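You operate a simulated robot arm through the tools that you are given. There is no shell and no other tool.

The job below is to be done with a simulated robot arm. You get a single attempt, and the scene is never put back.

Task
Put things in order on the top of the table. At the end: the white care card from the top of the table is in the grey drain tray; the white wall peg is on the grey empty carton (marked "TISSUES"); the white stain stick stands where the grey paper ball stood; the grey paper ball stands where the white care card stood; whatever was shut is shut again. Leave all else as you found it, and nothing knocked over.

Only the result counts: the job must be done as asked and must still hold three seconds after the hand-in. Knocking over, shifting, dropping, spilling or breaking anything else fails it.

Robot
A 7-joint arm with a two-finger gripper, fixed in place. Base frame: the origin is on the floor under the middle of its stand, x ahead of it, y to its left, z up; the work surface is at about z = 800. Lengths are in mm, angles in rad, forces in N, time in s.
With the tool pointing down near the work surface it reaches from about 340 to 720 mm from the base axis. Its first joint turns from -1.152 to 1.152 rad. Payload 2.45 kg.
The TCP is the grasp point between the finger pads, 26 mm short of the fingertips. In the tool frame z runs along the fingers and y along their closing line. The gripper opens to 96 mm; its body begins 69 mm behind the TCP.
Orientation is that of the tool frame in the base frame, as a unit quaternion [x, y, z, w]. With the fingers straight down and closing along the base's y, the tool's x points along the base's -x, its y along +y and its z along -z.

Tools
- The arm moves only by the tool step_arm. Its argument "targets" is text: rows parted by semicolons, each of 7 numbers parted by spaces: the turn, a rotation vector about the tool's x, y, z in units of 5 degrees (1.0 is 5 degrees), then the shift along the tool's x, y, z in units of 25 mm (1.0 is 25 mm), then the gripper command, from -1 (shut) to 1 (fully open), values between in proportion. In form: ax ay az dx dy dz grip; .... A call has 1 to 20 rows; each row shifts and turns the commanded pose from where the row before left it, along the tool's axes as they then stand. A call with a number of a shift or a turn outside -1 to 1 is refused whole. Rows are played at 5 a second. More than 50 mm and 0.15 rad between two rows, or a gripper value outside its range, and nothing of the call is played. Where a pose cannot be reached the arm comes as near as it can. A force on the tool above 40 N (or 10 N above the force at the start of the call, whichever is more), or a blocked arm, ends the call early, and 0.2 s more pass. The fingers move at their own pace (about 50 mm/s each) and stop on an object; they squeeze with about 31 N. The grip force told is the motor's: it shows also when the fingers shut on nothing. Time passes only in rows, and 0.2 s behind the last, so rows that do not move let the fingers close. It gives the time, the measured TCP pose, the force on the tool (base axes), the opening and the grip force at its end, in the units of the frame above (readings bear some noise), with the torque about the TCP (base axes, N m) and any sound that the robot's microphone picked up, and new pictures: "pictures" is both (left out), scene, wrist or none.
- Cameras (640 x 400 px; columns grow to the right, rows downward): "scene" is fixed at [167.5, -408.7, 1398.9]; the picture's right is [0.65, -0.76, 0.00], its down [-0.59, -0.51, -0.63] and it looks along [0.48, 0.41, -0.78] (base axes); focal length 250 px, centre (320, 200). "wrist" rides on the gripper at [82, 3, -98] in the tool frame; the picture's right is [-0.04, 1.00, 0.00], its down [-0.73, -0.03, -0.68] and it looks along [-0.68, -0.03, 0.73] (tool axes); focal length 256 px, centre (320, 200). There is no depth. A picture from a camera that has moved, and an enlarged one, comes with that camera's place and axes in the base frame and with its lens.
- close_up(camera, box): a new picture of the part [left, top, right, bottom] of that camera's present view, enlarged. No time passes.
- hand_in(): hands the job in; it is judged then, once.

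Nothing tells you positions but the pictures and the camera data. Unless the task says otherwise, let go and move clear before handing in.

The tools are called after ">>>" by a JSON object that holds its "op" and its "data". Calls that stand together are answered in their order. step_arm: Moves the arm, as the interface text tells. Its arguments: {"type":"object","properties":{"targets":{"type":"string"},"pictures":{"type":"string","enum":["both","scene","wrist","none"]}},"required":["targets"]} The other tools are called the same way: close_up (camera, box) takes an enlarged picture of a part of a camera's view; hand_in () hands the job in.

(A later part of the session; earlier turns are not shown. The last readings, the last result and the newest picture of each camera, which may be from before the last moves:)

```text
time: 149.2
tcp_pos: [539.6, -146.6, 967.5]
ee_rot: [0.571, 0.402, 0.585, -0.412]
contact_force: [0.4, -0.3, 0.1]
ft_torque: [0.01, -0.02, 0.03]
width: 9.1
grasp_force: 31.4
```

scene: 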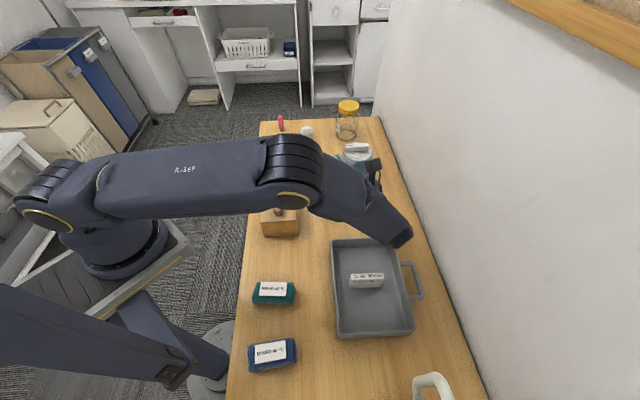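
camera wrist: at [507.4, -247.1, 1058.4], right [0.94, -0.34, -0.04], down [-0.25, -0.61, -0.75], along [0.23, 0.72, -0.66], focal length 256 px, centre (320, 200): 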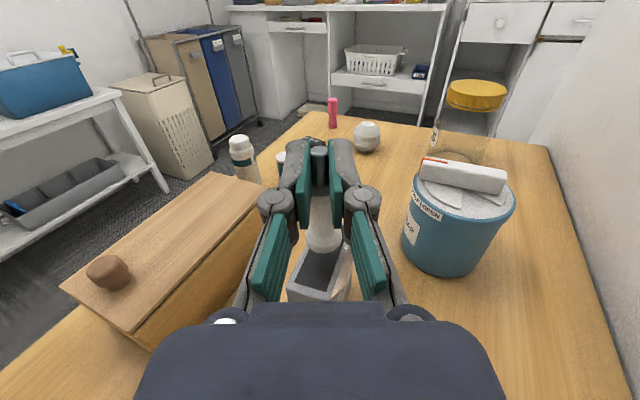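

>>> {"op": "step_arm", "data": {"targets": "0 0 0 -0.04 0 -0.001 -1; 0 0 0 0 0 0 -1", "pictures": "none"}}

>>> {"op": "step_arm", "data": {"targets": "0 0 0 -0.03 0 -0.001 -1; 0 0 0 0 0 0 -1", "pictures": "none"}}

>>> {"op": "step_arm", "data": {"targets": "0 0 0 -0.03 0 -0.001 -1; 0 0 0 0 0 0 -1", "pictures": "none"}}

```text
time: 149.8
tcp_pos: [538.6, -147.9, 965.8]
ee_rot: [0.571, 0.402, 0.585, -0.412]
contact_force: [0.1, 0.1, -0.8]
ft_torque: [0.03, 0.01, -0.02]
width: 8.9
grasp_force: 31.1
```

```text
time: 150.4
tcp_pos: [539.0, -146.6, 964.1]
ee_rot: [0.571, 0.403, 0.585, -0.412]
contact_force: [-0.6, -0.2, 0.6]
ft_torque: [0.01, -0.02, 0.0]
width: 9.2
grasp_force: 31.1
```

```text
time: 151.0
tcp_pos: [539.5, -147.8, 964.7]
ee_rot: [0.571, 0.402, 0.585, -0.412]
contact_force: [0.2, -0.1, -0.2]
ft_torque: [0.03, -0.01, 0.0]
width: 9.2
grasp_force: 31.3
```

>>> {"op": "step_arm", "data": {"targets": "0 0 0 -0.03 0 -0.001 -1; 0 0 0 0 0 0 -1", "pictures": "none"}}

>>> {"op": "step_arm", "data": {"targets": "0 0 0 -0.03 0 -0.001 -1; 0 0 0 0 0 0 -1", "pictures": "none"}}

>>> {"op": "step_arm", "data": {"targets": "0 0 0 -0.03 0 -0.001 -1; 0 0 0 0 0 0 -1", "pictures": "none"}}

>>> {"op": "close_up", "data": {"camera": "wrist", "box": [260, 160, 400, 280]}}

```text
time: 151.6
tcp_pos: [539.6, -147.3, 964.4]
ee_rot: [0.572, 0.402, 0.585, -0.411]
contact_force: [0.5, -0.8, -0.3]
ft_torque: [0.02, 0.03, -0.01]
width: 9.3
grasp_force: 31.2
```

```text
time: 152.2
tcp_pos: [538.4, -147.2, 963.7]
ee_rot: [0.571, 0.402, 0.586, -0.412]
contact_force: [0.4, -0.4, -0.9]
ft_torque: [-0.03, 0.01, -0.04]
width: 9.1
grasp_force: 31.1
```

```text
time: 152.8
tcp_pos: [539.8, -148.3, 962.1]
ee_rot: [0.572, 0.401, 0.586, -0.411]
contact_force: [0.3, -0.4, 0.1]
ft_torque: [-0.04, -0.03, 0.0]
width: 9.2
grasp_force: 31.4
```

```text
3.33 times, centred on (330, 220) of wrist
camera zoom: at [508.0, -243.6, 1041.8], right [0.94, -0.34, -0.04], down [-0.25, -0.61, -0.75], along [0.23, 0.72, -0.66], focal length 853 px, centre (287, 133)
```

zoom: 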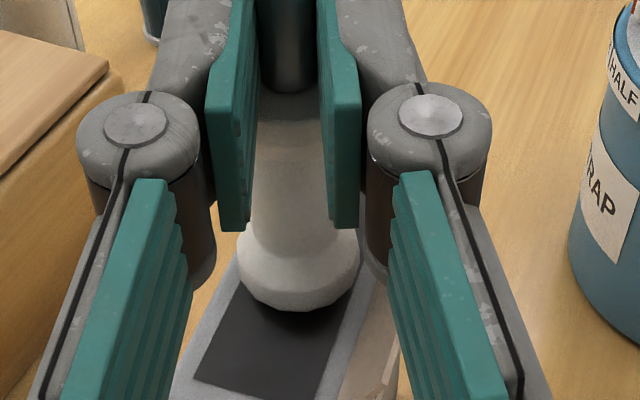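

>>> {"op": "step_arm", "data": {"targets": "0 0 0 -0.03 0 -0.001 -1; 0 0 0 0 0 0 -1", "pictures": "none"}}

>>> {"op": "step_arm", "data": {"targets": "0 0 0 -0.03 0 -0.001 -1; 0 0 0 0 0 0 -1", "pictures": "none"}}

```text
time: 153.4
tcp_pos: [540.6, -146.3, 961.8]
ee_rot: [0.572, 0.401, 0.586, -0.411]
contact_force: [-0.4, -0.2, -0.2]
ft_torque: [-0.01, 0.01, -0.01]
width: 9.6
grasp_force: 31.1
```

```text
time: 154.0
tcp_pos: [539.7, -147.5, 960.3]
ee_rot: [0.572, 0.401, 0.586, -0.411]
contact_force: [-0.6, -0.1, -0.1]
ft_torque: [0.0, -0.01, 0.0]
width: 9.5
grasp_force: 31.3
```

>>> {"op": "step_arm", "data": {"targets": "0 0 0 -0.03 0 -0.001 -1; 0 0 0 0 0 0 -1", "pictures": "none"}}

>>> {"op": "step_arm", "data": {"targets": "0 0 0 -0.03 0 -0.001 -1; 0 0 0 0 0 0 -1", "pictures": "none"}}

>>> {"op": "close_up", "data": {"camera": "wrist", "box": [280, 190, 370, 270]}}

```text
time: 154.6
tcp_pos: [538.9, -148.5, 958.9]
ee_rot: [0.571, 0.401, 0.586, -0.412]
contact_force: [-0.8, 0.4, -0.2]
ft_torque: [-0.03, 0.04, 0.01]
width: 9.3
grasp_force: 31.6
```

```text
time: 155.2
tcp_pos: [540.1, -146.0, 958.4]
ee_rot: [0.571, 0.401, 0.586, -0.411]
contact_force: [-0.1, 0.3, 0.4]
ft_torque: [0.0, -0.03, -0.01]
width: 9.1
grasp_force: 30.8
```

```text
5.00 times, centred on (325, 230) of wrist
camera zoom: at [507.8, -243.9, 1038.6], right [0.94, -0.34, -0.04], down [-0.25, -0.61, -0.75], along [0.23, 0.72, -0.66], focal length 1280 px, centre (295, 50)
```

zoom: 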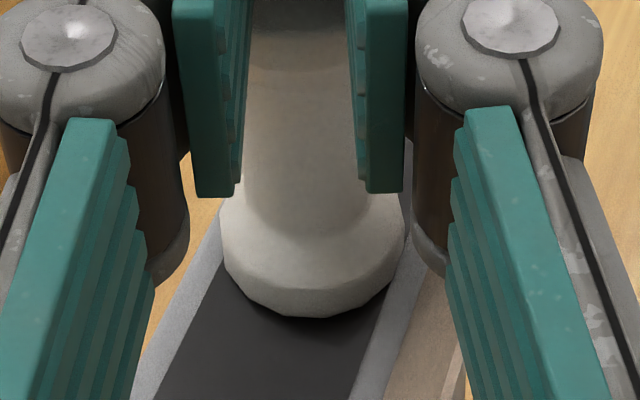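

>>> {"op": "step_arm", "data": {"targets": "0 0 0 -0.025 0 -0.001 -1; 0 0 0 0 0 0 -1", "pictures": "none"}}

>>> {"op": "step_arm", "data": {"targets": "0 0 0 -0.025 0 -0.001 -1; 0 0 0 0 0 0 -1", "pictures": "none"}}

```text
time: 155.8
tcp_pos: [537.8, -147.1, 959.3]
ee_rot: [0.57, 0.401, 0.587, -0.412]
contact_force: [0.1, -0.8, 7.0]
ft_torque: [0.04, -0.03, 0.02]
width: 9.3
grasp_force: 31.4
```

```text
time: 156.4
tcp_pos: [540.3, -147.3, 957.5]
ee_rot: [0.571, 0.401, 0.587, -0.411]
contact_force: [-0.1, -0.1, 12.0]
ft_torque: [0.2, -0.1, -0.02]
width: 9.1
grasp_force: 31.1
```

>>> {"op": "step_arm", "data": {"targets": "0 0 0 0.035 0 0.001 -1; 0 0 0 0 0 0 -1; 0 0 0 0 0 0 -1", "pictures": "none"}}

```text
time: 157.2
tcp_pos: [539.2, -147.2, 957.9]
ee_rot: [0.572, 0.401, 0.586, -0.411]
contact_force: [-0.1, -1.2, 8.0]
ft_torque: [0.08, -0.02, -0.04]
width: 9.0
grasp_force: 30.7
```

>>> {"op": "step_arm", "data": {"targets": "0 0 0 0.025 0 0.001 -1; 0 0 0 0 0 0 -1; 0 0 0 0 0 0 -1", "pictures": "none"}}

```text
time: 158.0
tcp_pos: [540.0, -146.6, 958.0]
ee_rot: [0.571, 0.401, 0.586, -0.412]
contact_force: [-0.4, 0.6, 2.1]
ft_torque: [0.02, 0.0, 0.03]
width: 9.3
grasp_force: 31.5
```

Light contact of 2 N. I'll loosen slightly first and check that it stands.

>>> {"op": "step_arm", "data": {"targets": "0 0 0 0 0 0 -0.78; 0 0 0 0 0 0 -0.75; 0 0 0 0 0 0 -0.73; 0 0 0 0 0 0 -0.73; 0 0 0 0 0 0 -0.73", "pictures": "none"}}

>>> {"op": "close_up", "data": {"camera": "wrist", "box": [250, 130, 390, 270]}}

```text
time: 159.2
tcp_pos: [540.0, -146.7, 959.1]
ee_rot: [0.571, 0.402, 0.585, -0.412]
contact_force: [-1.2, -0.4, -0.6]
ft_torque: [0.05, 0.02, 0.0]
width: 12.7
grasp_force: 0.1
```

```text
2.86 times, centred on (320, 200) of wrist
camera zoom: at [508.6, -243.3, 1038.7], right [0.94, -0.34, -0.04], down [-0.25, -0.61, -0.75], along [0.23, 0.72, -0.66], focal length 731 px, centre (320, 200)
```

zoom: 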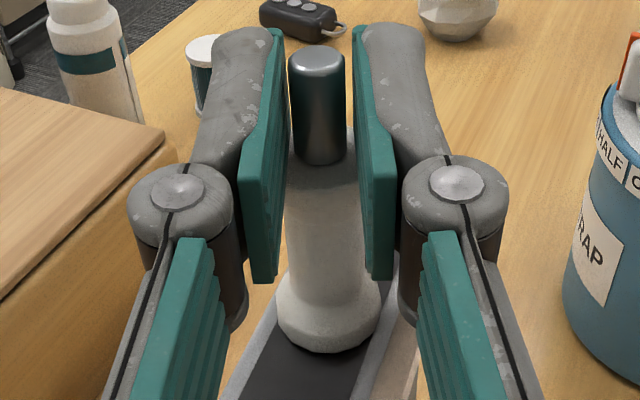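

The peg stands firmly head-down. I'll open further and rise straight up.

>>> {"op": "step_arm", "data": {"targets": "0 0 0 0 0 0 -0.6; 0 0 0 0 0 0 -0.4; 0 0 0 0 0 0 -0.3; 0 0 0 0 0 0 -0.3", "pictures": "none"}}

>>> {"op": "close_up", "data": {"camera": "wrist", "box": [250, 130, 390, 270]}}

```text
time: 160.2
tcp_pos: [539.9, -145.5, 959.4]
ee_rot: [0.571, 0.401, 0.586, -0.412]
contact_force: [-0.2, 0.5, 0.3]
ft_torque: [0.0, 0.02, -0.02]
width: 33.5
grasp_force: 0.1
```

```text
2.86 times, centred on (320, 200) of wrist
camera zoom: at [508.5, -243.3, 1038.7], right [0.94, -0.34, -0.04], down [-0.25, -0.61, -0.75], along [0.23, 0.72, -0.66], focal length 731 px, centre (320, 200)
```

zoom: 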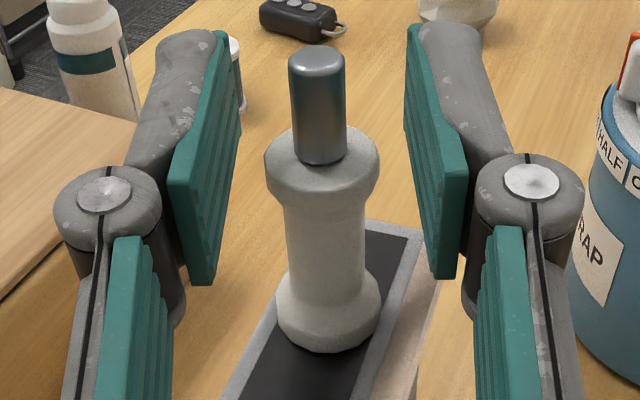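

The peg is standing on the carton, clear of the fingers. I'll rise up 100 mm and return the tool to vertical.

>>> {"op": "step_arm", "data": {"targets": "0 0 0 0.4 0 0.01 -0.3; 0 0 0 0.9 0 0.02 -0.3; 0 0 0 0.9 0 0.02 -0.3; 0 0 0 0.9 0 0.02 -0.3; 0 0 0 0.9 0 0.02 -0.3; 0 0 0 0 0 -0.8 -0.3; 0 0 0 0 0 -0.8 -0.3; 0 0 0 0 0 -0.8 -0.3; 0 0 0 0 0 0 -0.3", "pictures": "both"}}

>>> {"op": "step_arm", "data": {"targets": "0 -1 0 0 0 0 0; 0 -1 0 0 0 0 0; 0 -1 0 0 0 0 0; 0 -1 0 0 0 0 0; 0 -1 0 0 0 0 0; 0 -1 0 0 0 0 0; 0 -1 0 0 0 0 0; 0 -1 0 0 0 0 0; 0 -1 0 0 0 0 0; 0 -1 0 0 0 0 0; 0 -1 0 0 0 0 0; 0 -1 0 0 0 0 0; 0 -1 0 0 0 0 0; 0 -1 0 0 0 0 0; 0 -1 0 0 0 0 0; 0 -1 0 0 0 0 0; 0 -1 0 0 0 0 0; 0 -1 0 0 0 0 0; 0 -0.28 0 0 0 0 0; 0 0 0 0 0 0 0", "pictures": "both"}}

>>> {"op": "close_up", "data": {"camera": "scene", "box": [240, 150, 440, 275]}}

```text
time: 162.2
tcp_pos: [519.5, -203.3, 1057.7]
ee_rot: [0.571, 0.401, 0.586, -0.411]
contact_force: [0.4, 0.4, 0.6]
ft_torque: [0.0, 0.01, 0.01]
width: 33.8
grasp_force: 0.0
camera wrist: at [488.4, -300.2, 1138.3], right [0.94, -0.34, -0.04], down [-0.25, -0.61, -0.75], along [0.23, 0.72, -0.66], focal length 256 px, centre (320, 200)
```

scene: 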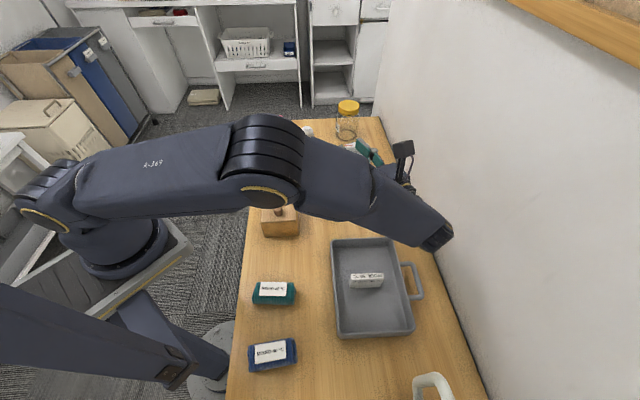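
wrist: 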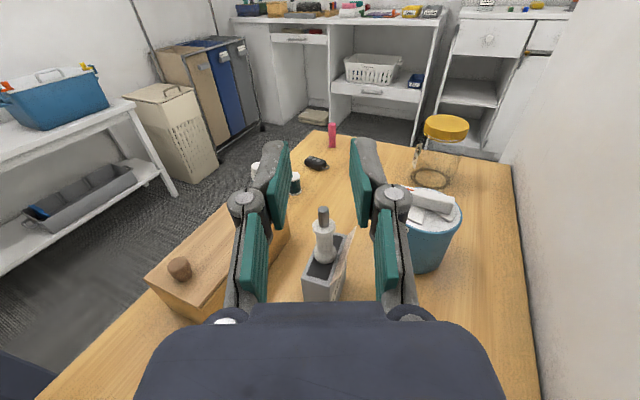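

```text
time: 166.4
tcp_pos: [519.1, -203.2, 1058.4]
ee_rot: [0.818, 0.575, 0.0, 0.0]
contact_force: [-0.3, -0.2, 0.1]
ft_torque: [-0.01, -0.03, -0.01]
width: 48.1
grasp_force: 0.1
camera wrist: at [549.2, -128.8, 1156.7], right [0.93, -0.38, 0.0], down [-0.28, -0.68, 0.68], along [-0.26, -0.63, -0.73], focal length 256 px, centre (320, 200)
```

scene: 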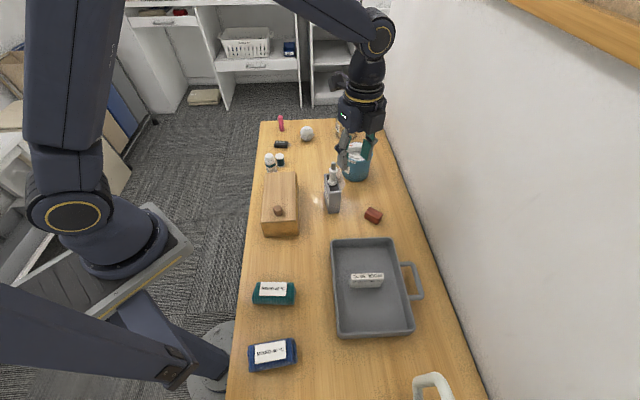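
wrist: 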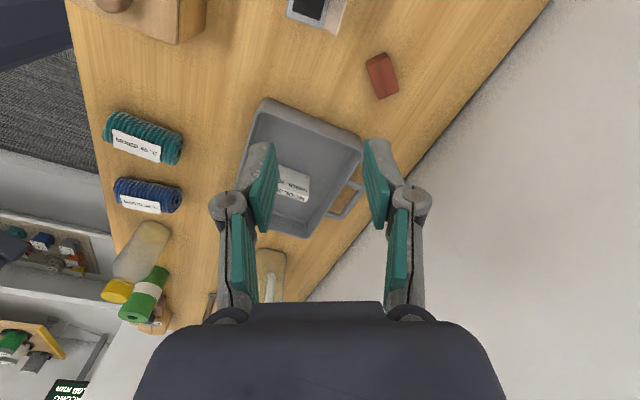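

```text
3.20 times, centred on (340, 212) of scene
camera zoom: at [167.5, -408.7, 1398.9], right [0.65, -0.76, 0.0], down [-0.59, -0.51, -0.63], along [0.48, 0.41, -0.78], focal length 801 px, centre (256, 160)
```

zoom: 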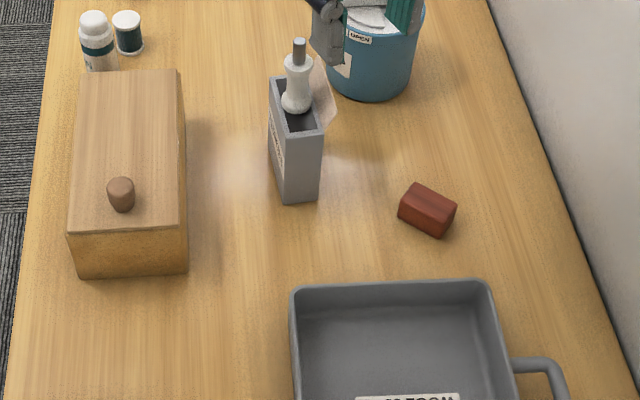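

The peg stands on the carton and the carton hasn't moved. Next I'll put the red block back, starting with a measurement of its present pose from both cameras.

>>> {"op": "close_up", "data": {"camera": "scene", "box": [345, 195, 395, 235]}}

>>> {"op": "close_up", "data": {"camera": "wrist", "box": [340, 30, 430, 120]}}

>>> {"op": "close_up", "data": {"camera": "scene", "box": [310, 160, 360, 220]}}

```text
10.00 times, centred on (370, 215) of scene
camera zoom: at [167.5, -408.7, 1398.9], right [0.65, -0.76, 0.0], down [-0.59, -0.51, -0.63], along [0.48, 0.41, -0.78], focal length 2504 px, centre (-180, 50)
```

zoom: 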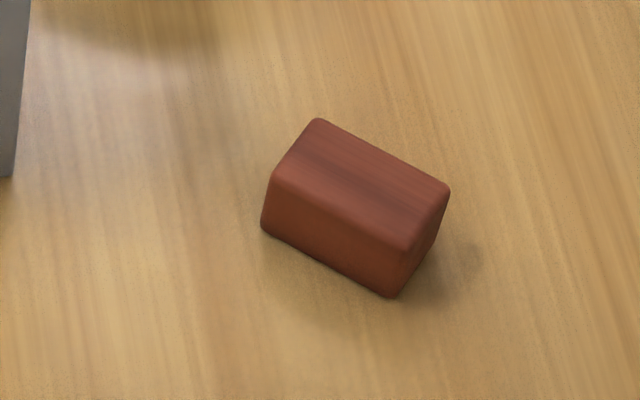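

```text
4.44 times, centred on (385, 75) of wrist
camera zoom: at [549.2, -128.8, 1156.7], right [0.93, -0.38, 0.0], down [-0.28, -0.68, 0.68], along [-0.26, -0.63, -0.73], focal length 1138 px, centre (31, 756)
```

zoom: 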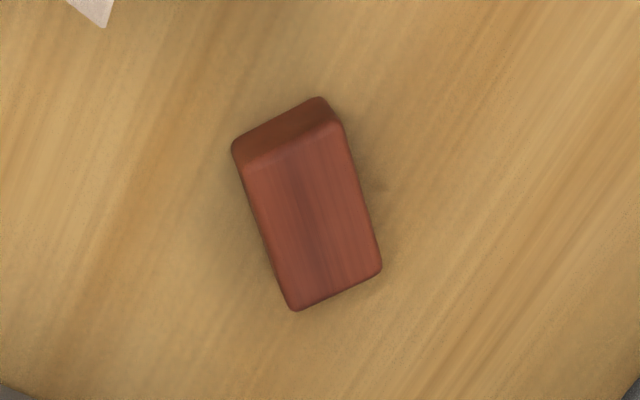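

```text
6.67 times, centred on (335, 190) of scene
camera zoom: at [167.5, -408.7, 1398.9], right [0.65, -0.76, 0.0], down [-0.59, -0.51, -0.63], along [0.48, 0.41, -0.78], focal length 1670 px, centre (220, 267)
```

zoom: 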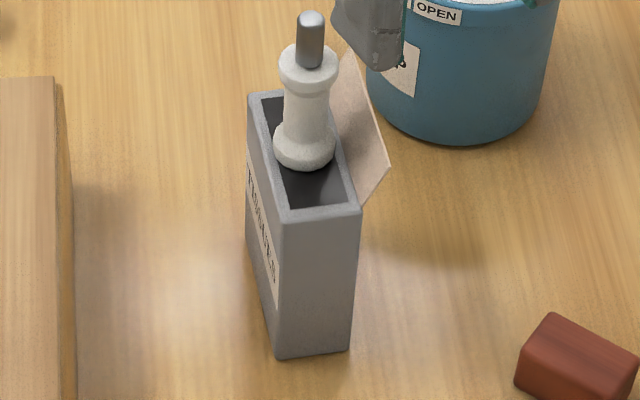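

The block is now centred near (585,-254) at about -84°; originally it was near (574.5,-233) at about -62°. I'll go above it and align to its sides.

>>> {"op": "step_arm", "data": {"targets": "0 0 -1 0 0 0 0.1; 0 0 -1 0 0 0 0.1; 0 0 -1 0 0 0 0.1; 0 0 -1 0 0 0 0.1; 0 0 -1 0 0 0 0.1; 0 0 -0.1 0 0 0 0.1; 0 0 0 -0.378 0.403 0.7 0.1; 0 0 0 -0.378 0.403 0.7 0.1; 0 0 0 -0.378 0.403 0.7 0.1; 0 0 0 -0.378 0.403 0.7 0.1; 0 0 0 -0.378 0.403 0.7 0.1; 0 0 0 -0.378 0.403 0.7 0.1; 0 0 0 0 0 0 0.1", "pictures": "both"}}

>>> {"op": "close_up", "data": {"camera": "wrist", "box": [260, 30, 380, 150]}}

```text
time: 169.2
tcp_pos: [586.5, -255.0, 951.3]
ee_rot: [0.672, 0.741, 0.0, -0.001]
contact_force: [-0.2, -0.1, -0.3]
ft_torque: [0.0, -0.04, 0.02]
width: 52.7
grasp_force: 0.1
camera wrist: at [580.4, -173.4, 1051.3], right [1.0, 0.06, 0.0], down [0.04, -0.73, 0.68], along [0.04, -0.68, -0.73], focal length 256 px, centre (320, 200)
```

scene: 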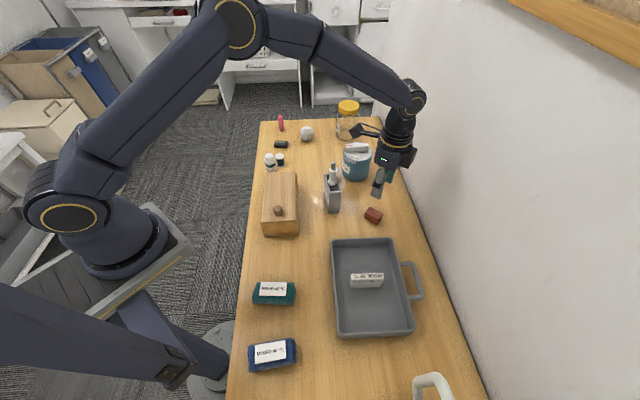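
wrist: 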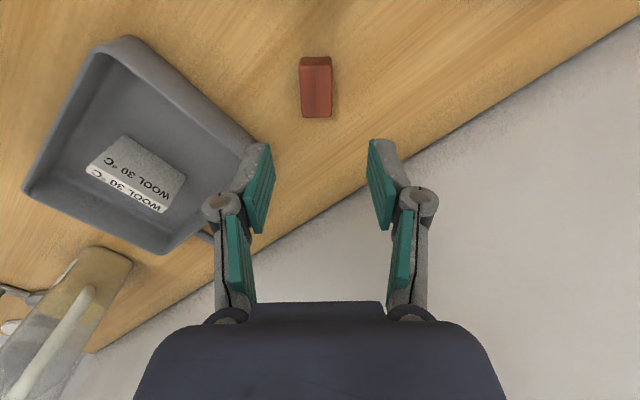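

```text
3.33 times, centred on (320, 90) of wrist
camera zoom: at [580.4, -173.4, 1051.3], right [1.0, 0.06, 0.0], down [0.04, -0.73, 0.68], along [0.04, -0.68, -0.73], focal length 853 px, centre (320, 567)
```

zoom: 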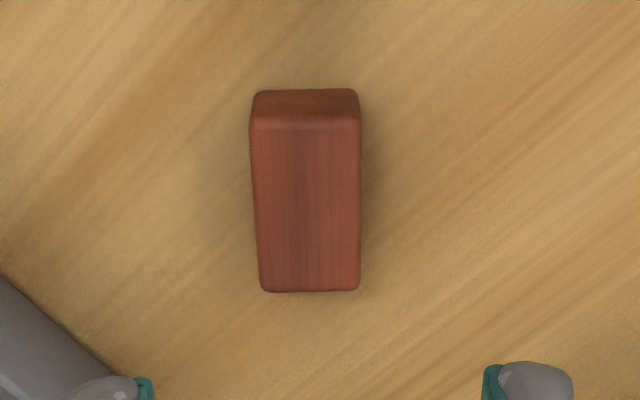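

The block is well aligned with the tool. I'll trim a few millimetres, lean the hand 15° away from the carton's peg, and descend around it.

>>> {"op": "step_arm", "data": {"targets": "0 0 0 -0.13 -0.15 0 0; 0 1 0 0 0 0 0; 0 1 0 0 0 0 0; 0 1 0 0 0 0 0; 0 0 0 -0.22 0 0.82 0; 0 0 0 -0.22 0 0.82 0; 0 0 0 -0.22 0 0.82 0; 0 0 0 -0.22 0 0.82 0; 0 0 0 -0.15 0 0.56 0; 0 0 0 0 0 0 0", "pictures": "both"}}

>>> {"op": "close_up", "data": {"camera": "wrist", "box": [230, 80, 410, 240]}}

>>> {"op": "close_up", "data": {"camera": "scene", "box": [310, 130, 430, 240]}}

```text
time: 171.4
tcp_pos: [581.3, -256.5, 853.1]
ee_rot: [0.666, 0.735, 0.087, -0.097]
contact_force: [0.3, 0.4, -0.4]
ft_torque: [-0.01, 0.01, 0.02]
width: 48.0
grasp_force: 0.1
camera wrist: at [577.5, -204.4, 969.5], right [1.0, 0.06, -0.01], down [0.06, -0.88, 0.47], along [0.02, -0.47, -0.88], focal length 256 px, centre (320, 200)
```

scene: 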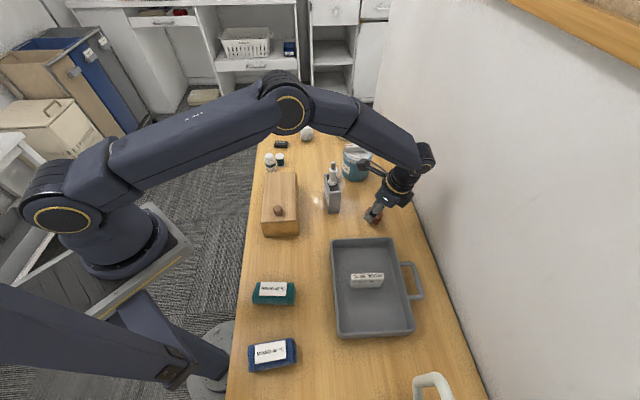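
wrist: 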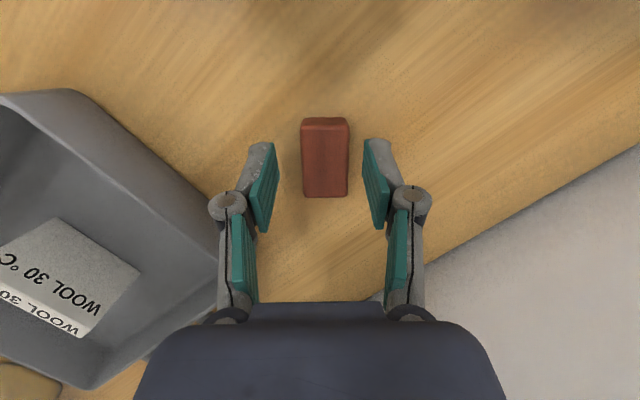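

```text
2.50 times, centred on (320, 160) of wrist
camera zoom: at [577.5, -204.4, 969.5], right [1.0, 0.06, -0.01], down [0.06, -0.88, 0.47], along [0.02, -0.47, -0.88], focal length 640 px, centre (320, 300)
```

zoom: 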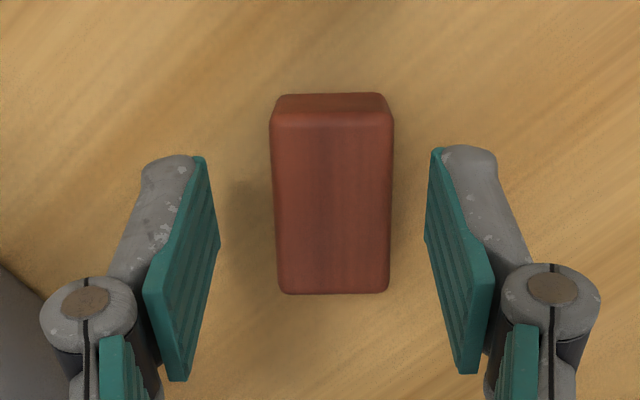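

```text
3.64 times, centred on (370, 185) of scene
camera zoom: at [167.5, -408.7, 1398.9], right [0.65, -0.76, 0.0], down [-0.59, -0.51, -0.63], along [0.48, 0.41, -0.78], focal length 911 px, centre (138, 254)
```

zoom: 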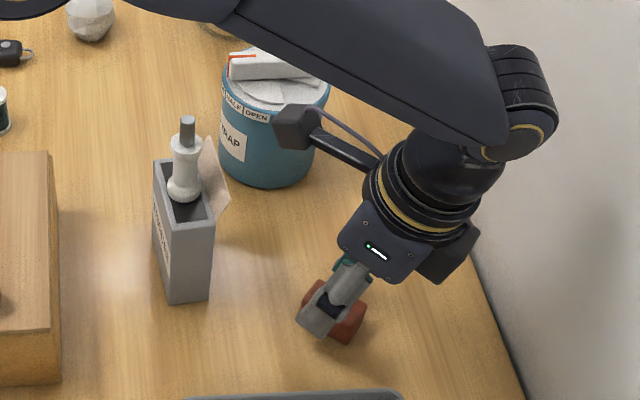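

>>> {"op": "step_arm", "data": {"targets": "0 0 0 -0.11 0.09 0.41 0; 0 0 0 -0.1 0 0.38 0; 0 0 0 0 0 0 0; 0 0 0 0 0 0 -0.6; 0 0 0 0 0 0 -1; 0 0 0 0 0 0 -1; 0 0 0 0 0 0 -1; 0 0 0 0 0 0 -1", "pictures": "wrist"}}

>>> {"op": "close_up", "data": {"camera": "wrist", "box": [230, 80, 410, 240]}}

```text
time: 173.2
tcp_pos: [582.8, -256.9, 832.4]
ee_rot: [0.666, 0.735, 0.088, -0.097]
contact_force: [1.1, 0.2, 0.8]
ft_torque: [0.0, -0.02, 0.0]
width: 26.6
grasp_force: 30.3
camera wrist: at [580.6, -205.0, 949.0], right [1.0, 0.06, -0.01], down [0.06, -0.88, 0.47], along [0.02, -0.47, -0.88], focal length 256 px, centre (320, 200)
```

wrist: 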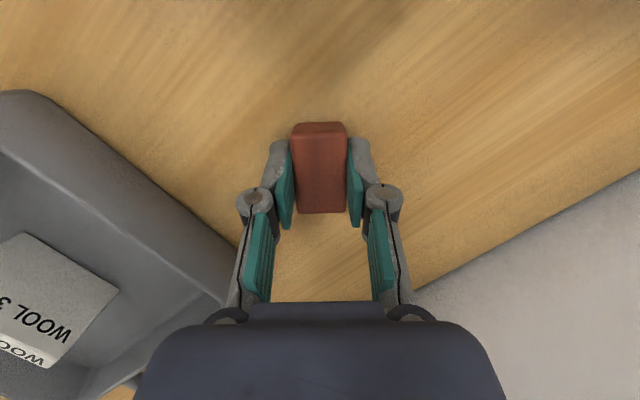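

```text
2.50 times, centred on (320, 160) of wrist
camera zoom: at [580.6, -205.0, 949.0], right [1.0, 0.06, -0.01], down [0.06, -0.88, 0.47], along [0.02, -0.47, -0.88], focal length 640 px, centre (320, 300)
```

zoom: 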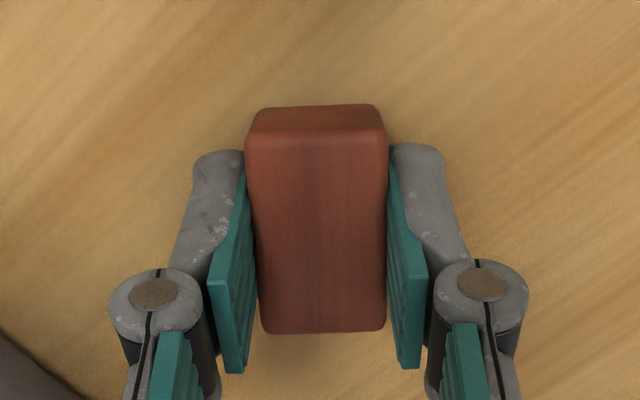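

The block is gripped. I'll lift it 40 mm, rotate by +22°, shift it back by (-10,+21) and lower it to where it was.

>>> {"op": "step_arm", "data": {"targets": "0 0 0 0.1035 0 -0.386 -1; 0 0 0 0.155 0 -0.58 -1; 0 0 0 0.155 0 -0.58 -1; 0 -1 0 0 0 0 -1; 0 -1 0 0 0 0 -1; 0 -1 0 0 0 0 -1; 0 0 -1 0 0 0 -1; 0 0 -1 0 0 0 -1; 0 0 -1 0 0 0 -1; 0 0 -1 0 0 0 -1; 0 0 -0.4 0 0 0 -1; 0 1 0 0 0 0 -1; 0 1 0 0 0 0 -1; 0 1 0 0 0 0 -1; 0 0 0 0.45 0.01 0.12 -1; 0 0 0 0.447 0.01 0.12 -1; 0 0 0 0 0 0 -1", "pictures": "both"}}

>>> {"op": "close_up", "data": {"camera": "scene", "box": [310, 130, 430, 240]}}

```text
time: 176.8
tcp_pos: [574.6, -237.1, 872.1]
ee_rot: [0.513, 0.848, 0.067, -0.112]
contact_force: [0.6, -0.7, -0.2]
ft_torque: [-0.02, 0.02, 0.03]
width: 26.3
grasp_force: 30.7
camera wrist: at [551.8, -188.5, 989.4], right [0.9, 0.43, -0.01], down [0.38, -0.8, 0.47], along [0.19, -0.42, -0.88], focal length 256 px, centre (320, 200)
```

scene: 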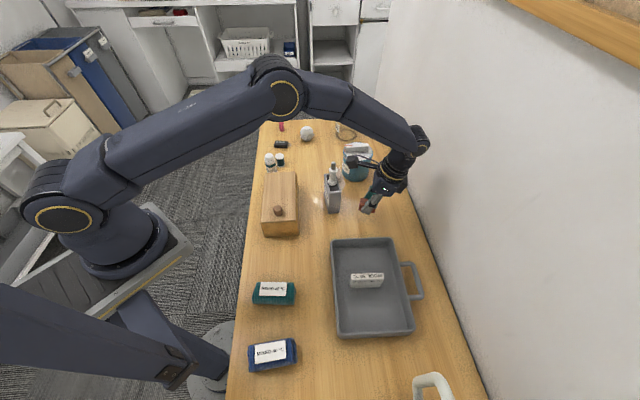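
wrist: 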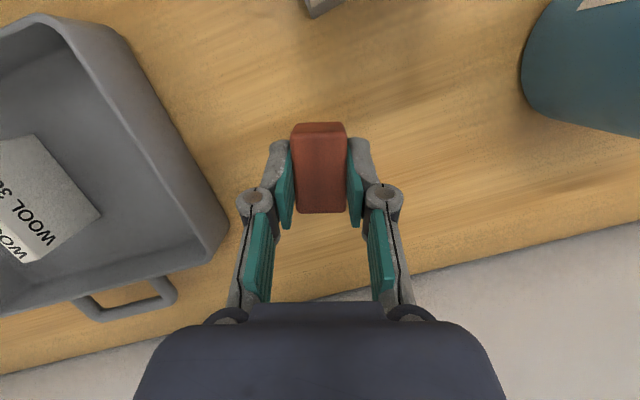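

```text
3.64 times, centred on (370, 185) of scene
camera zoom: at [167.5, -408.7, 1398.9], right [0.65, -0.76, 0.0], down [-0.59, -0.51, -0.63], along [0.48, 0.41, -0.78], focal length 911 px, centre (138, 254)
```

zoom: 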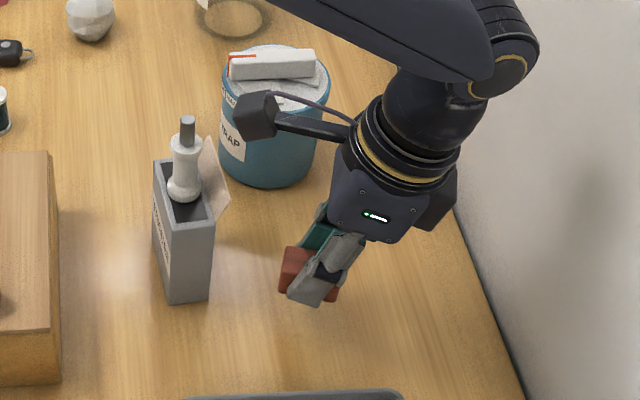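

>>> {"op": "step_arm", "data": {"targets": "0 0 0 -0.155 0 0.58 -1; 0 0 0 -0.155 0 0.58 -1; 0 0 0 -0.07 0 0.27 -1; 0 0 0 0 0 0 -1", "pictures": "none"}}

>>> {"op": "step_arm", "data": {"targets": "0 0 0 -0.0105 0 0.039 -1; 0 0 0 0 0 0 -1", "pictures": "none"}}

>>> {"op": "step_arm", "data": {"targets": "0 0 0 -0.0105 0 0.039 -1; 0 0 0 0 0 0 -1", "pictures": "none"}}

>>> {"op": "close_up", "data": {"camera": "scene", "box": [240, 150, 440, 275]}}

```text
time: 177.8
tcp_pos: [573.6, -235.5, 835.8]
ee_rot: [0.513, 0.848, 0.068, -0.112]
contact_force: [-0.2, 0.2, 0.1]
ft_torque: [0.03, 0.0, -0.02]
width: 26.7
grasp_force: 30.9
```

```text
time: 178.4
tcp_pos: [572.6, -235.8, 834.8]
ee_rot: [0.513, 0.848, 0.068, -0.112]
contact_force: [-0.4, -0.9, 1.0]
ft_torque: [0.0, 0.0, -0.02]
width: 26.6
grasp_force: 30.5
```

```text
time: 179.0
tcp_pos: [572.4, -236.4, 832.6]
ee_rot: [0.513, 0.849, 0.068, -0.112]
contact_force: [-0.1, 0.5, -0.8]
ft_torque: [-0.01, 0.03, -0.02]
width: 26.6
grasp_force: 31.0
```

```text
3.20 times, centred on (340, 212) of scene
camera zoom: at [167.5, -408.7, 1398.9], right [0.65, -0.76, 0.0], down [-0.59, -0.51, -0.63], along [0.48, 0.41, -0.78], focal length 801 px, centre (256, 160)
```

zoom: 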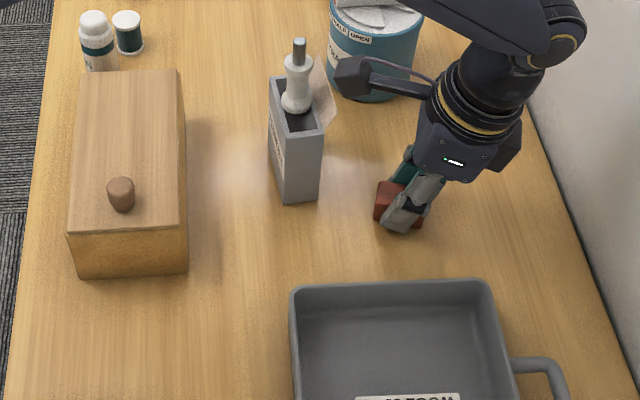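

The block's visible corner matches its original pixel position. I'll touch down and release.

>>> {"op": "step_arm", "data": {"targets": "0 0 0 -0.0105 0 0.039 -1; 0 0 0 0 0 0 -1", "pictures": "none"}}

```text
time: 179.6
tcp_pos: [572.3, -235.7, 831.4]
ee_rot: [0.513, 0.848, 0.068, -0.111]
contact_force: [-0.2, 0.6, 0.9]
ft_torque: [0.01, 0.03, -0.02]
width: 26.3
grasp_force: 30.5
```

>>> {"op": "step_arm", "data": {"targets": "0 0 0 0 0 0 -0.35; 0 0 0 0 0 0 -0.2; 0 0 0 0 0 0 -0.1; 0 0 0 0 0 0 -0.1; 0 0 0 0.1035 0 -0.386 -0.1; 0 0 0 0.2 0 -0.75 -0.1; 0 0 0 0.25 0 -0.95 -0.1; 0 0 0 0.25 0 -0.95 -0.1; 0 0 0 0.25 0 -0.95 0; 0 0 0 0.25 0 -0.95 0; 0 -1 0 0 0 0 0; 0 -1 0 0 0 0 0; 0 -1 0 0 0 0 0; 0 0 0 0 0 0 0", "pictures": "both"}}

>>> {"op": "close_up", "data": {"camera": "scene", "box": [240, 150, 440, 275]}}

>>> {"op": "close_up", "data": {"camera": "scene", "box": [345, 195, 395, 235]}}

>>> {"op": "close_up", "data": {"camera": "scene", "box": [380, 195, 428, 240]}}

```text
time: 182.6
tcp_pos: [574.1, -237.2, 961.1]
ee_rot: [0.517, 0.856, -0.001, 0.0]
contact_force: [-0.3, -0.1, 0.2]
ft_torque: [-0.01, 0.0, 0.0]
width: 48.1
grasp_force: 0.1
camera wrist: at [538.3, -164.5, 1059.9], right [0.9, 0.43, 0.0], down [0.31, -0.66, 0.68], along [0.29, -0.61, -0.73], focal length 256 px, centre (320, 200)
```

scene: 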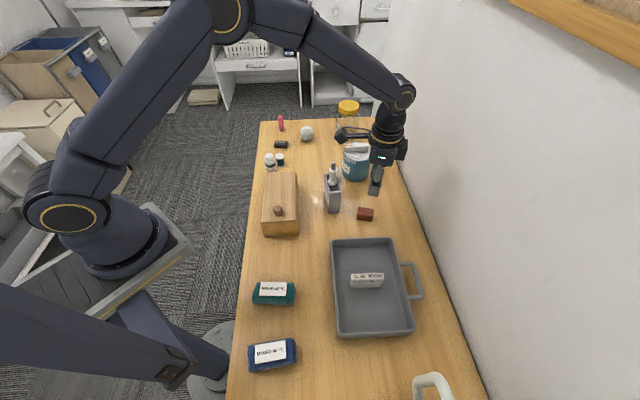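
wrist: 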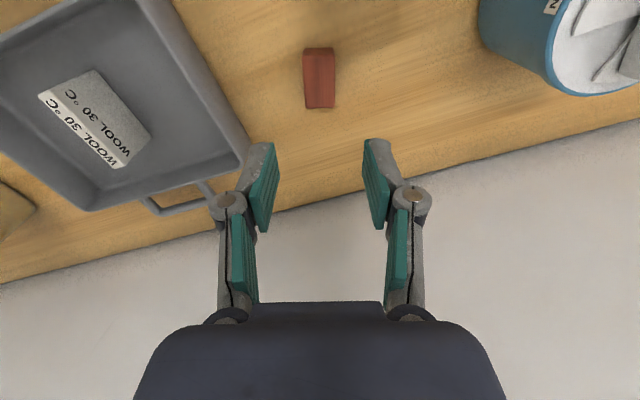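

```text
3.20 times, centred on (340, 212) of scene
camera zoom: at [167.5, -408.7, 1398.9], right [0.65, -0.76, 0.0], down [-0.59, -0.51, -0.63], along [0.48, 0.41, -0.78], focal length 801 px, centre (256, 160)
```

zoom: 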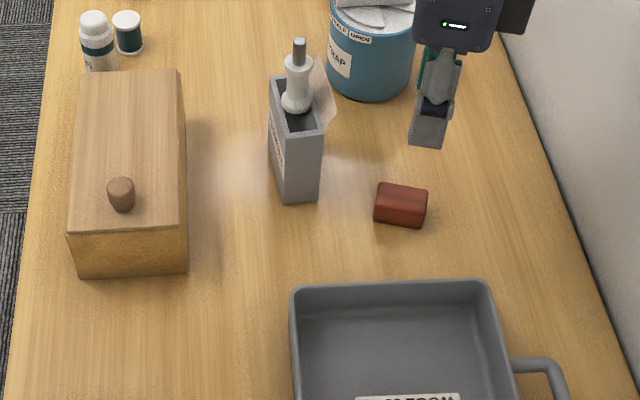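

```text
10.00 times, centred on (370, 215) of scene
camera zoom: at [167.5, -408.7, 1398.9], right [0.65, -0.76, 0.0], down [-0.59, -0.51, -0.63], along [0.48, 0.41, -0.78], focal length 2504 px, centre (-180, 50)
```

zoom: 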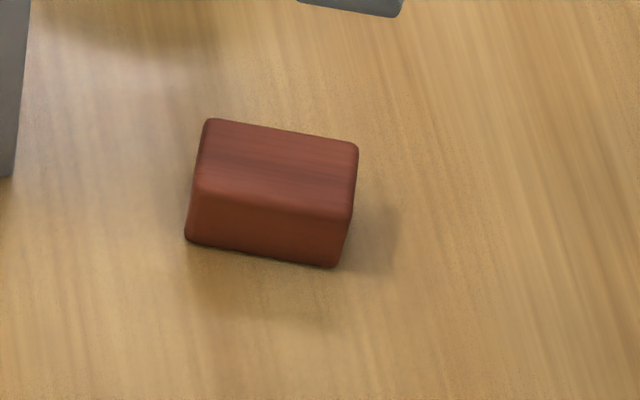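

```text
8.89 times, centred on (404, 218) of scene
camera zoom: at [167.5, -408.7, 1398.9], right [0.65, -0.76, 0.0], down [-0.59, -0.51, -0.63], along [0.48, 0.41, -0.78], focal length 2226 px, centre (-427, 44)
```

zoom: 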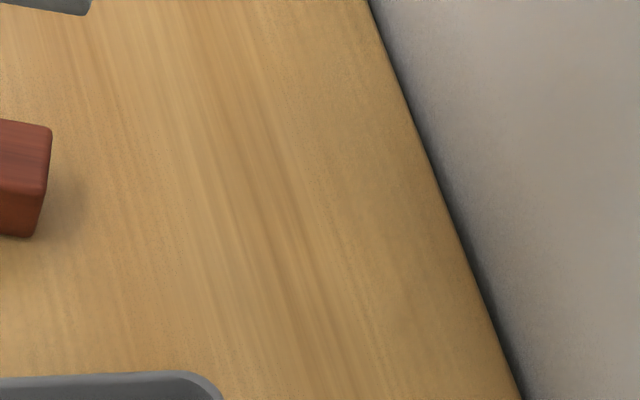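

The red block is back within about a millimetre. Now I'll do the paper ball: rise, turn the tool to about +10°, and travel to the far end above it.

>>> {"op": "step_arm", "data": {"targets": "0 0 0 0 0 -1 0.5; 0 0 0 0 0 -1 0.5; 0 0 0 0 0 -1 0.5; 0 0 0 0 0 -1 0.5; 0 0 -1 0 0 0 0.6; 0 0 -1 0 0 0 0.6; 0 0 -1 0 0 0 0.6; 0 0 -1 0 0 0 0.6; 0 0 -1 0 0 0 0.6; 0 0 -1 0 0 0 0.6; 0 0 -1 0 0 0 0.6; 0 0 -1 0 0 0 0.6; 0 0 -1 0 0 0 0.6; 0 0 -1 0 0 0 0.6; 0 0 -1 0 0 0 0.6; 0 0 -1 0 0 0 0.6; 0 0 -1 0 0 0 0.6; 0 0 -1 0 0 0 0.6; 0 0 -0.5 0 0 0 0.6; 0 0 0 0 0 0 0.6", "pictures": "none"}}

>>> {"op": "step_arm", "data": {"targets": "0 0 0 -0.5 0.975 0 0.7; 0 0 0 -0.5 0.975 0 0.7; 0 0 0 -0.5 0.975 0 0.7; 0 0 0 -0.5 0.975 0 0.7; 0 0 0 -0.5 0.975 0 0.7; 0 0 0 -0.5 0.975 0 0.7; 0 0 0 -0.5 0.975 0 0.7; 0 0 0 -0.5 0.975 0 0.7; 0 0 0 -0.5 0.975 0 0.7; 0 0 0 -0.5 0.975 0 0.7; 0 0 0 -0.5 0.975 0 0.7; 0 0 0 -0.5 0.975 0 0.7; 0 0 0 -0.5 0.975 0 0.7; 0 0 0 -0.5 0.975 0 0.7; 0 0 0 0 0 0.8 0.7; 0 0 0 0 0 0.8 0.7; 0 0 0 0 0 0 0.7", "pictures": "both"}}

```text
time: 186.8
tcp_pos: [572.3, -237.0, 1060.9]
ee_rot: [-0.091, 0.996, 0.001, 0.0]
contact_force: [-0.3, 0.4, -0.1]
ft_torque: [0.02, 0.04, 0.04]
width: 76.9
grasp_force: 0.0
```

```text
time: 190.4
tcp_pos: [683.2, 129.6, 1020.3]
ee_rot: [-0.089, 0.996, 0.001, 0.0]
contact_force: [-0.5, -0.7, 0.5]
ft_torque: [-0.02, 0.01, 0.02]
width: 81.6
grasp_force: 0.1
camera wrist: at [602.6, 117.8, 1120.0], right [-0.14, 0.99, 0.0], down [0.73, 0.1, 0.68], along [0.67, 0.09, -0.73], focal length 256 px, centre (320, 200)
```

scene: 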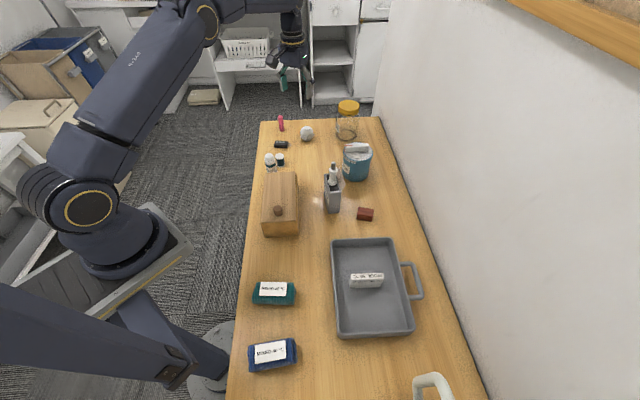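
wrist: 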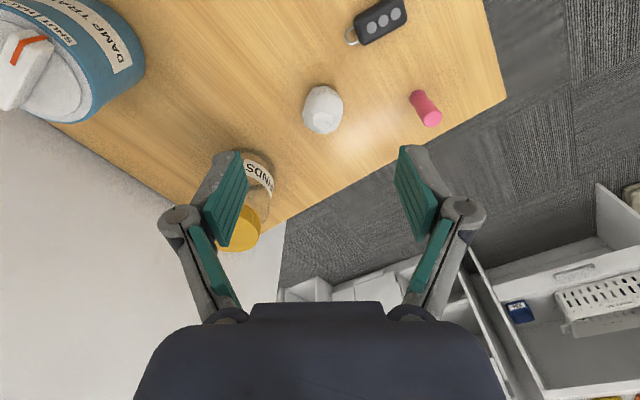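

>>> {"op": "close_up", "data": {"camera": "wrist", "box": [240, 50, 400, 170]}}

>>> {"op": "close_up", "data": {"camera": "scene", "box": [255, 110, 335, 180]}}

```text
3.33 times, centred on (320, 110) of wrist
camera zoom: at [602.6, 117.8, 1120.0], right [-0.14, 0.99, 0.0], down [0.73, 0.1, 0.68], along [0.67, 0.09, -0.73], focal length 853 px, centre (320, 500)
```

zoom: 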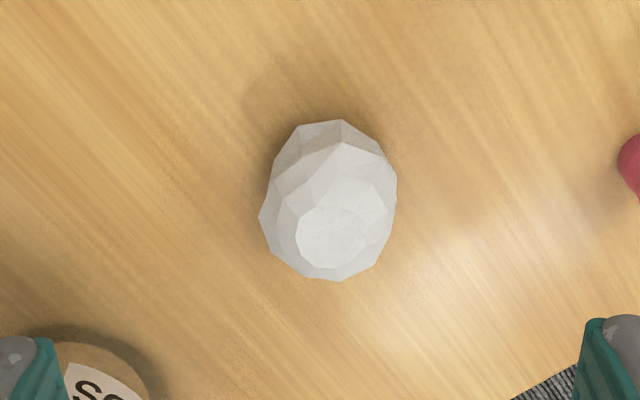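

```text
5.71 times, centred on (295, 145) of scene
camera zoom: at [167.5, -408.7, 1398.9], right [0.65, -0.76, 0.0], down [-0.59, -0.51, -0.63], along [0.48, 0.41, -0.78], focal length 1431 px, centre (463, 514)
```

zoom: 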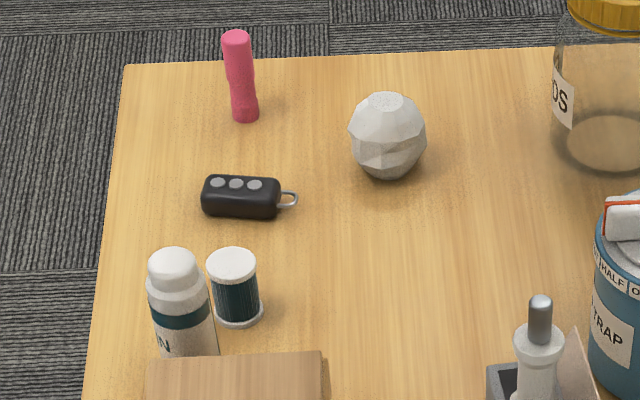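

The ball is centred near (730.5,137.5), about 50 mm across, and all neighbours are untouched. I'll move above it and check the reach.

>>> {"op": "step_arm", "data": {"targets": "0 0 0 -0.48 -0.007 0.5 0.6; 0 0 0 -0.48 -0.007 0.7 0.6; 0 0 0 -0.48 -0.007 0.8 0.6; 0 0 0 -0.48 -0.007 0.8 0.6; 0 0 0 0 0 0 0.6", "pictures": "both"}}

>>> {"op": "close_up", "data": {"camera": "wrist", "box": [220, 50, 420, 200]}}

```text
time: 191.6
tcp_pos: [715.6, 130.9, 950.1]
ee_rot: [-0.089, 0.996, 0.0, -0.001]
contact_force: [0.6, -0.1, -0.6]
ft_torque: [0.0, -0.01, 0.04]
width: 76.9
grasp_force: 0.1
out of reach, approached as far as the arm can: row 3, 4
camera wrist: at [634.3, 118.9, 1048.8], right [-0.14, 0.99, 0.0], down [0.73, 0.1, 0.68], along [0.67, 0.09, -0.74], focal length 256 px, centre (320, 200)
```

scene: 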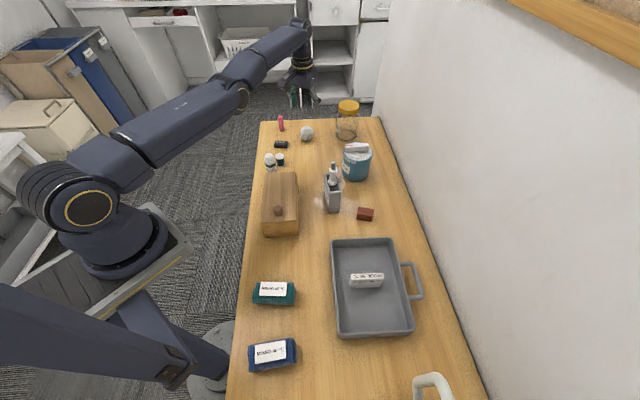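
wrist: 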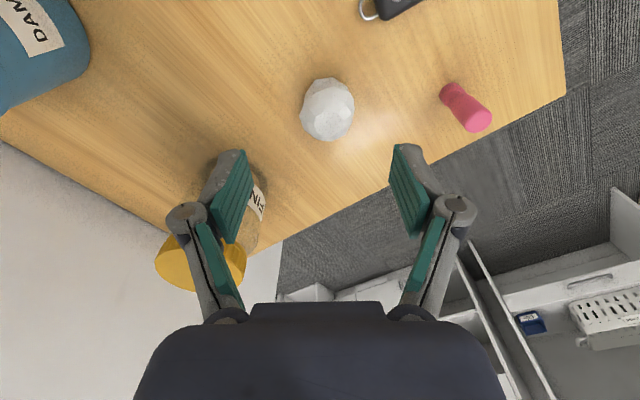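

```text
2.67 times, centred on (320, 125) of wrist
camera zoom: at [634.3, 118.9, 1048.8], right [-0.14, 0.99, 0.0], down [0.73, 0.1, 0.68], along [0.67, 0.09, -0.74], focal length 683 px, centre (320, 400)
```

zoom: 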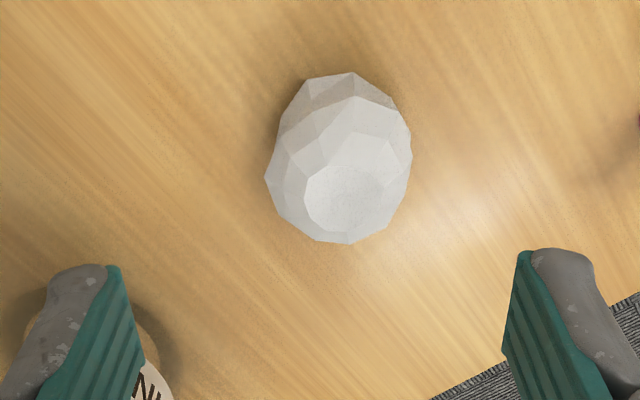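

A vertical tool can't reach that far, so I'll tilt the fingers outward 15°, which brings the wrist back within reach.

>>> {"op": "step_arm", "data": {"targets": "0 -1 0 0 0 0 0.6; 0 -1 0 0 0 0 0.6; 0 -1 0 0 0 0 0.6; 0 0 0 0 0 0 0.6", "pictures": "wrist"}}

>>> {"op": "close_up", "data": {"camera": "wrist", "box": [220, 50, 420, 200]}}

```text
time: 192.6
tcp_pos: [770.8, 144.3, 953.7]
ee_rot: [-0.088, 0.988, 0.012, 0.129]
contact_force: [0.6, -0.4, 0.1]
ft_torque: [0.04, -0.03, 0.02]
width: 77.0
grasp_force: 0.0
out of reach, approached as far as the arm can: row 1, 2, 3
camera wrist: at [666.8, 126.8, 1028.3], right [-0.14, 0.99, 0.01], down [0.53, 0.07, 0.84], along [0.84, 0.12, -0.54], focal length 256 px, centre (320, 200)
```

wrist: 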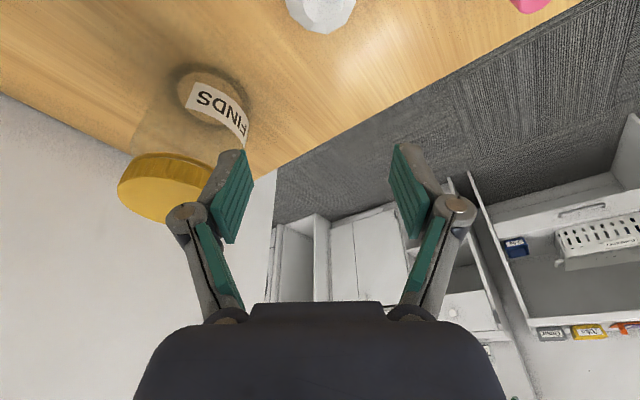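

```text
2.67 times, centred on (320, 125) of wrist
camera zoom: at [666.8, 126.8, 1028.3], right [-0.14, 0.99, 0.01], down [0.53, 0.07, 0.84], along [0.84, 0.12, -0.54], focal length 683 px, centre (320, 400)
```

zoom: 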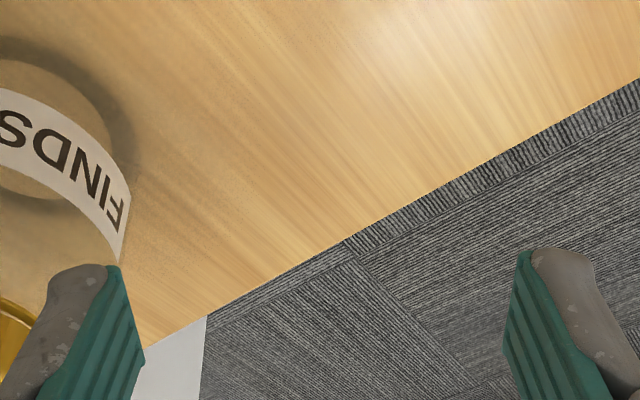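

Reachable with the tilt, though the hand swung out a bit far. I'll bring it back to be over the ball.

>>> {"op": "step_arm", "data": {"targets": "0 0 0 0.8 0 -0.22 0.6; 0 0 0 0.84 0 -0.22 0.6; 0 0 0 0 0 0 0.6", "pictures": "both"}}

>>> {"op": "close_up", "data": {"camera": "wrist", "box": [220, 0, 420, 150]}}

```text
time: 193.4
tcp_pos: [769.5, 143.5, 955.4]
ee_rot: [-0.089, 0.988, 0.012, 0.129]
contact_force: [-0.5, 0.5, 0.0]
ft_torque: [0.0, 0.04, 0.01]
width: 76.6
grasp_force: 0.0
out of reach, approached as far as the arm can: row 1, 2
camera wrist: at [666.9, 126.9, 1029.9], right [-0.14, 0.99, 0.01], down [0.53, 0.07, 0.85], along [0.84, 0.12, -0.53], focal length 256 px, centre (320, 200)
```

scene: 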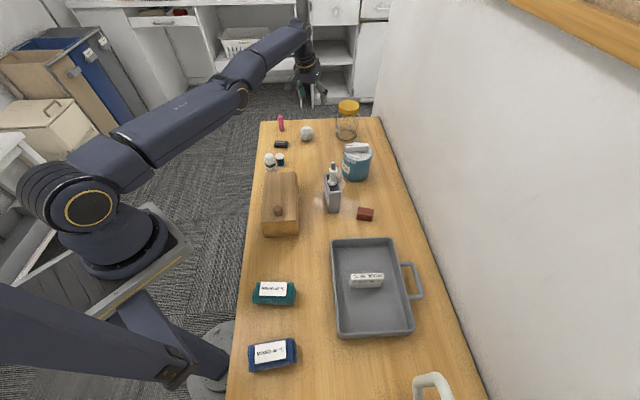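
wrist: 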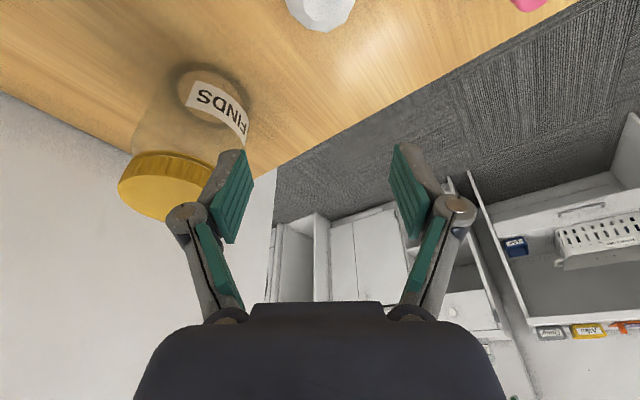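

```text
2.67 times, centred on (320, 75) of wrist
camera zoom: at [666.9, 126.9, 1029.9], right [-0.14, 0.99, 0.01], down [0.53, 0.07, 0.85], along [0.84, 0.12, -0.53], focal length 683 px, centre (320, 533)
```

zoom: 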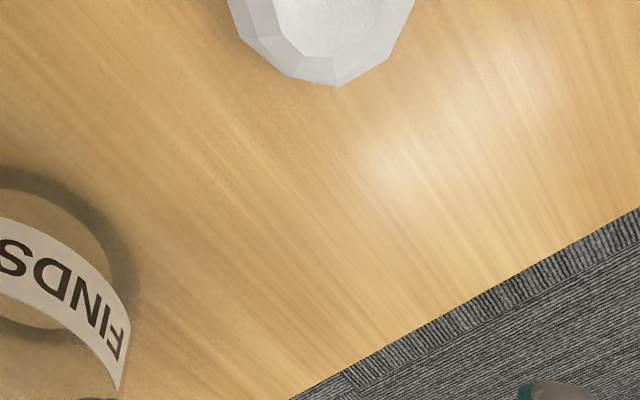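

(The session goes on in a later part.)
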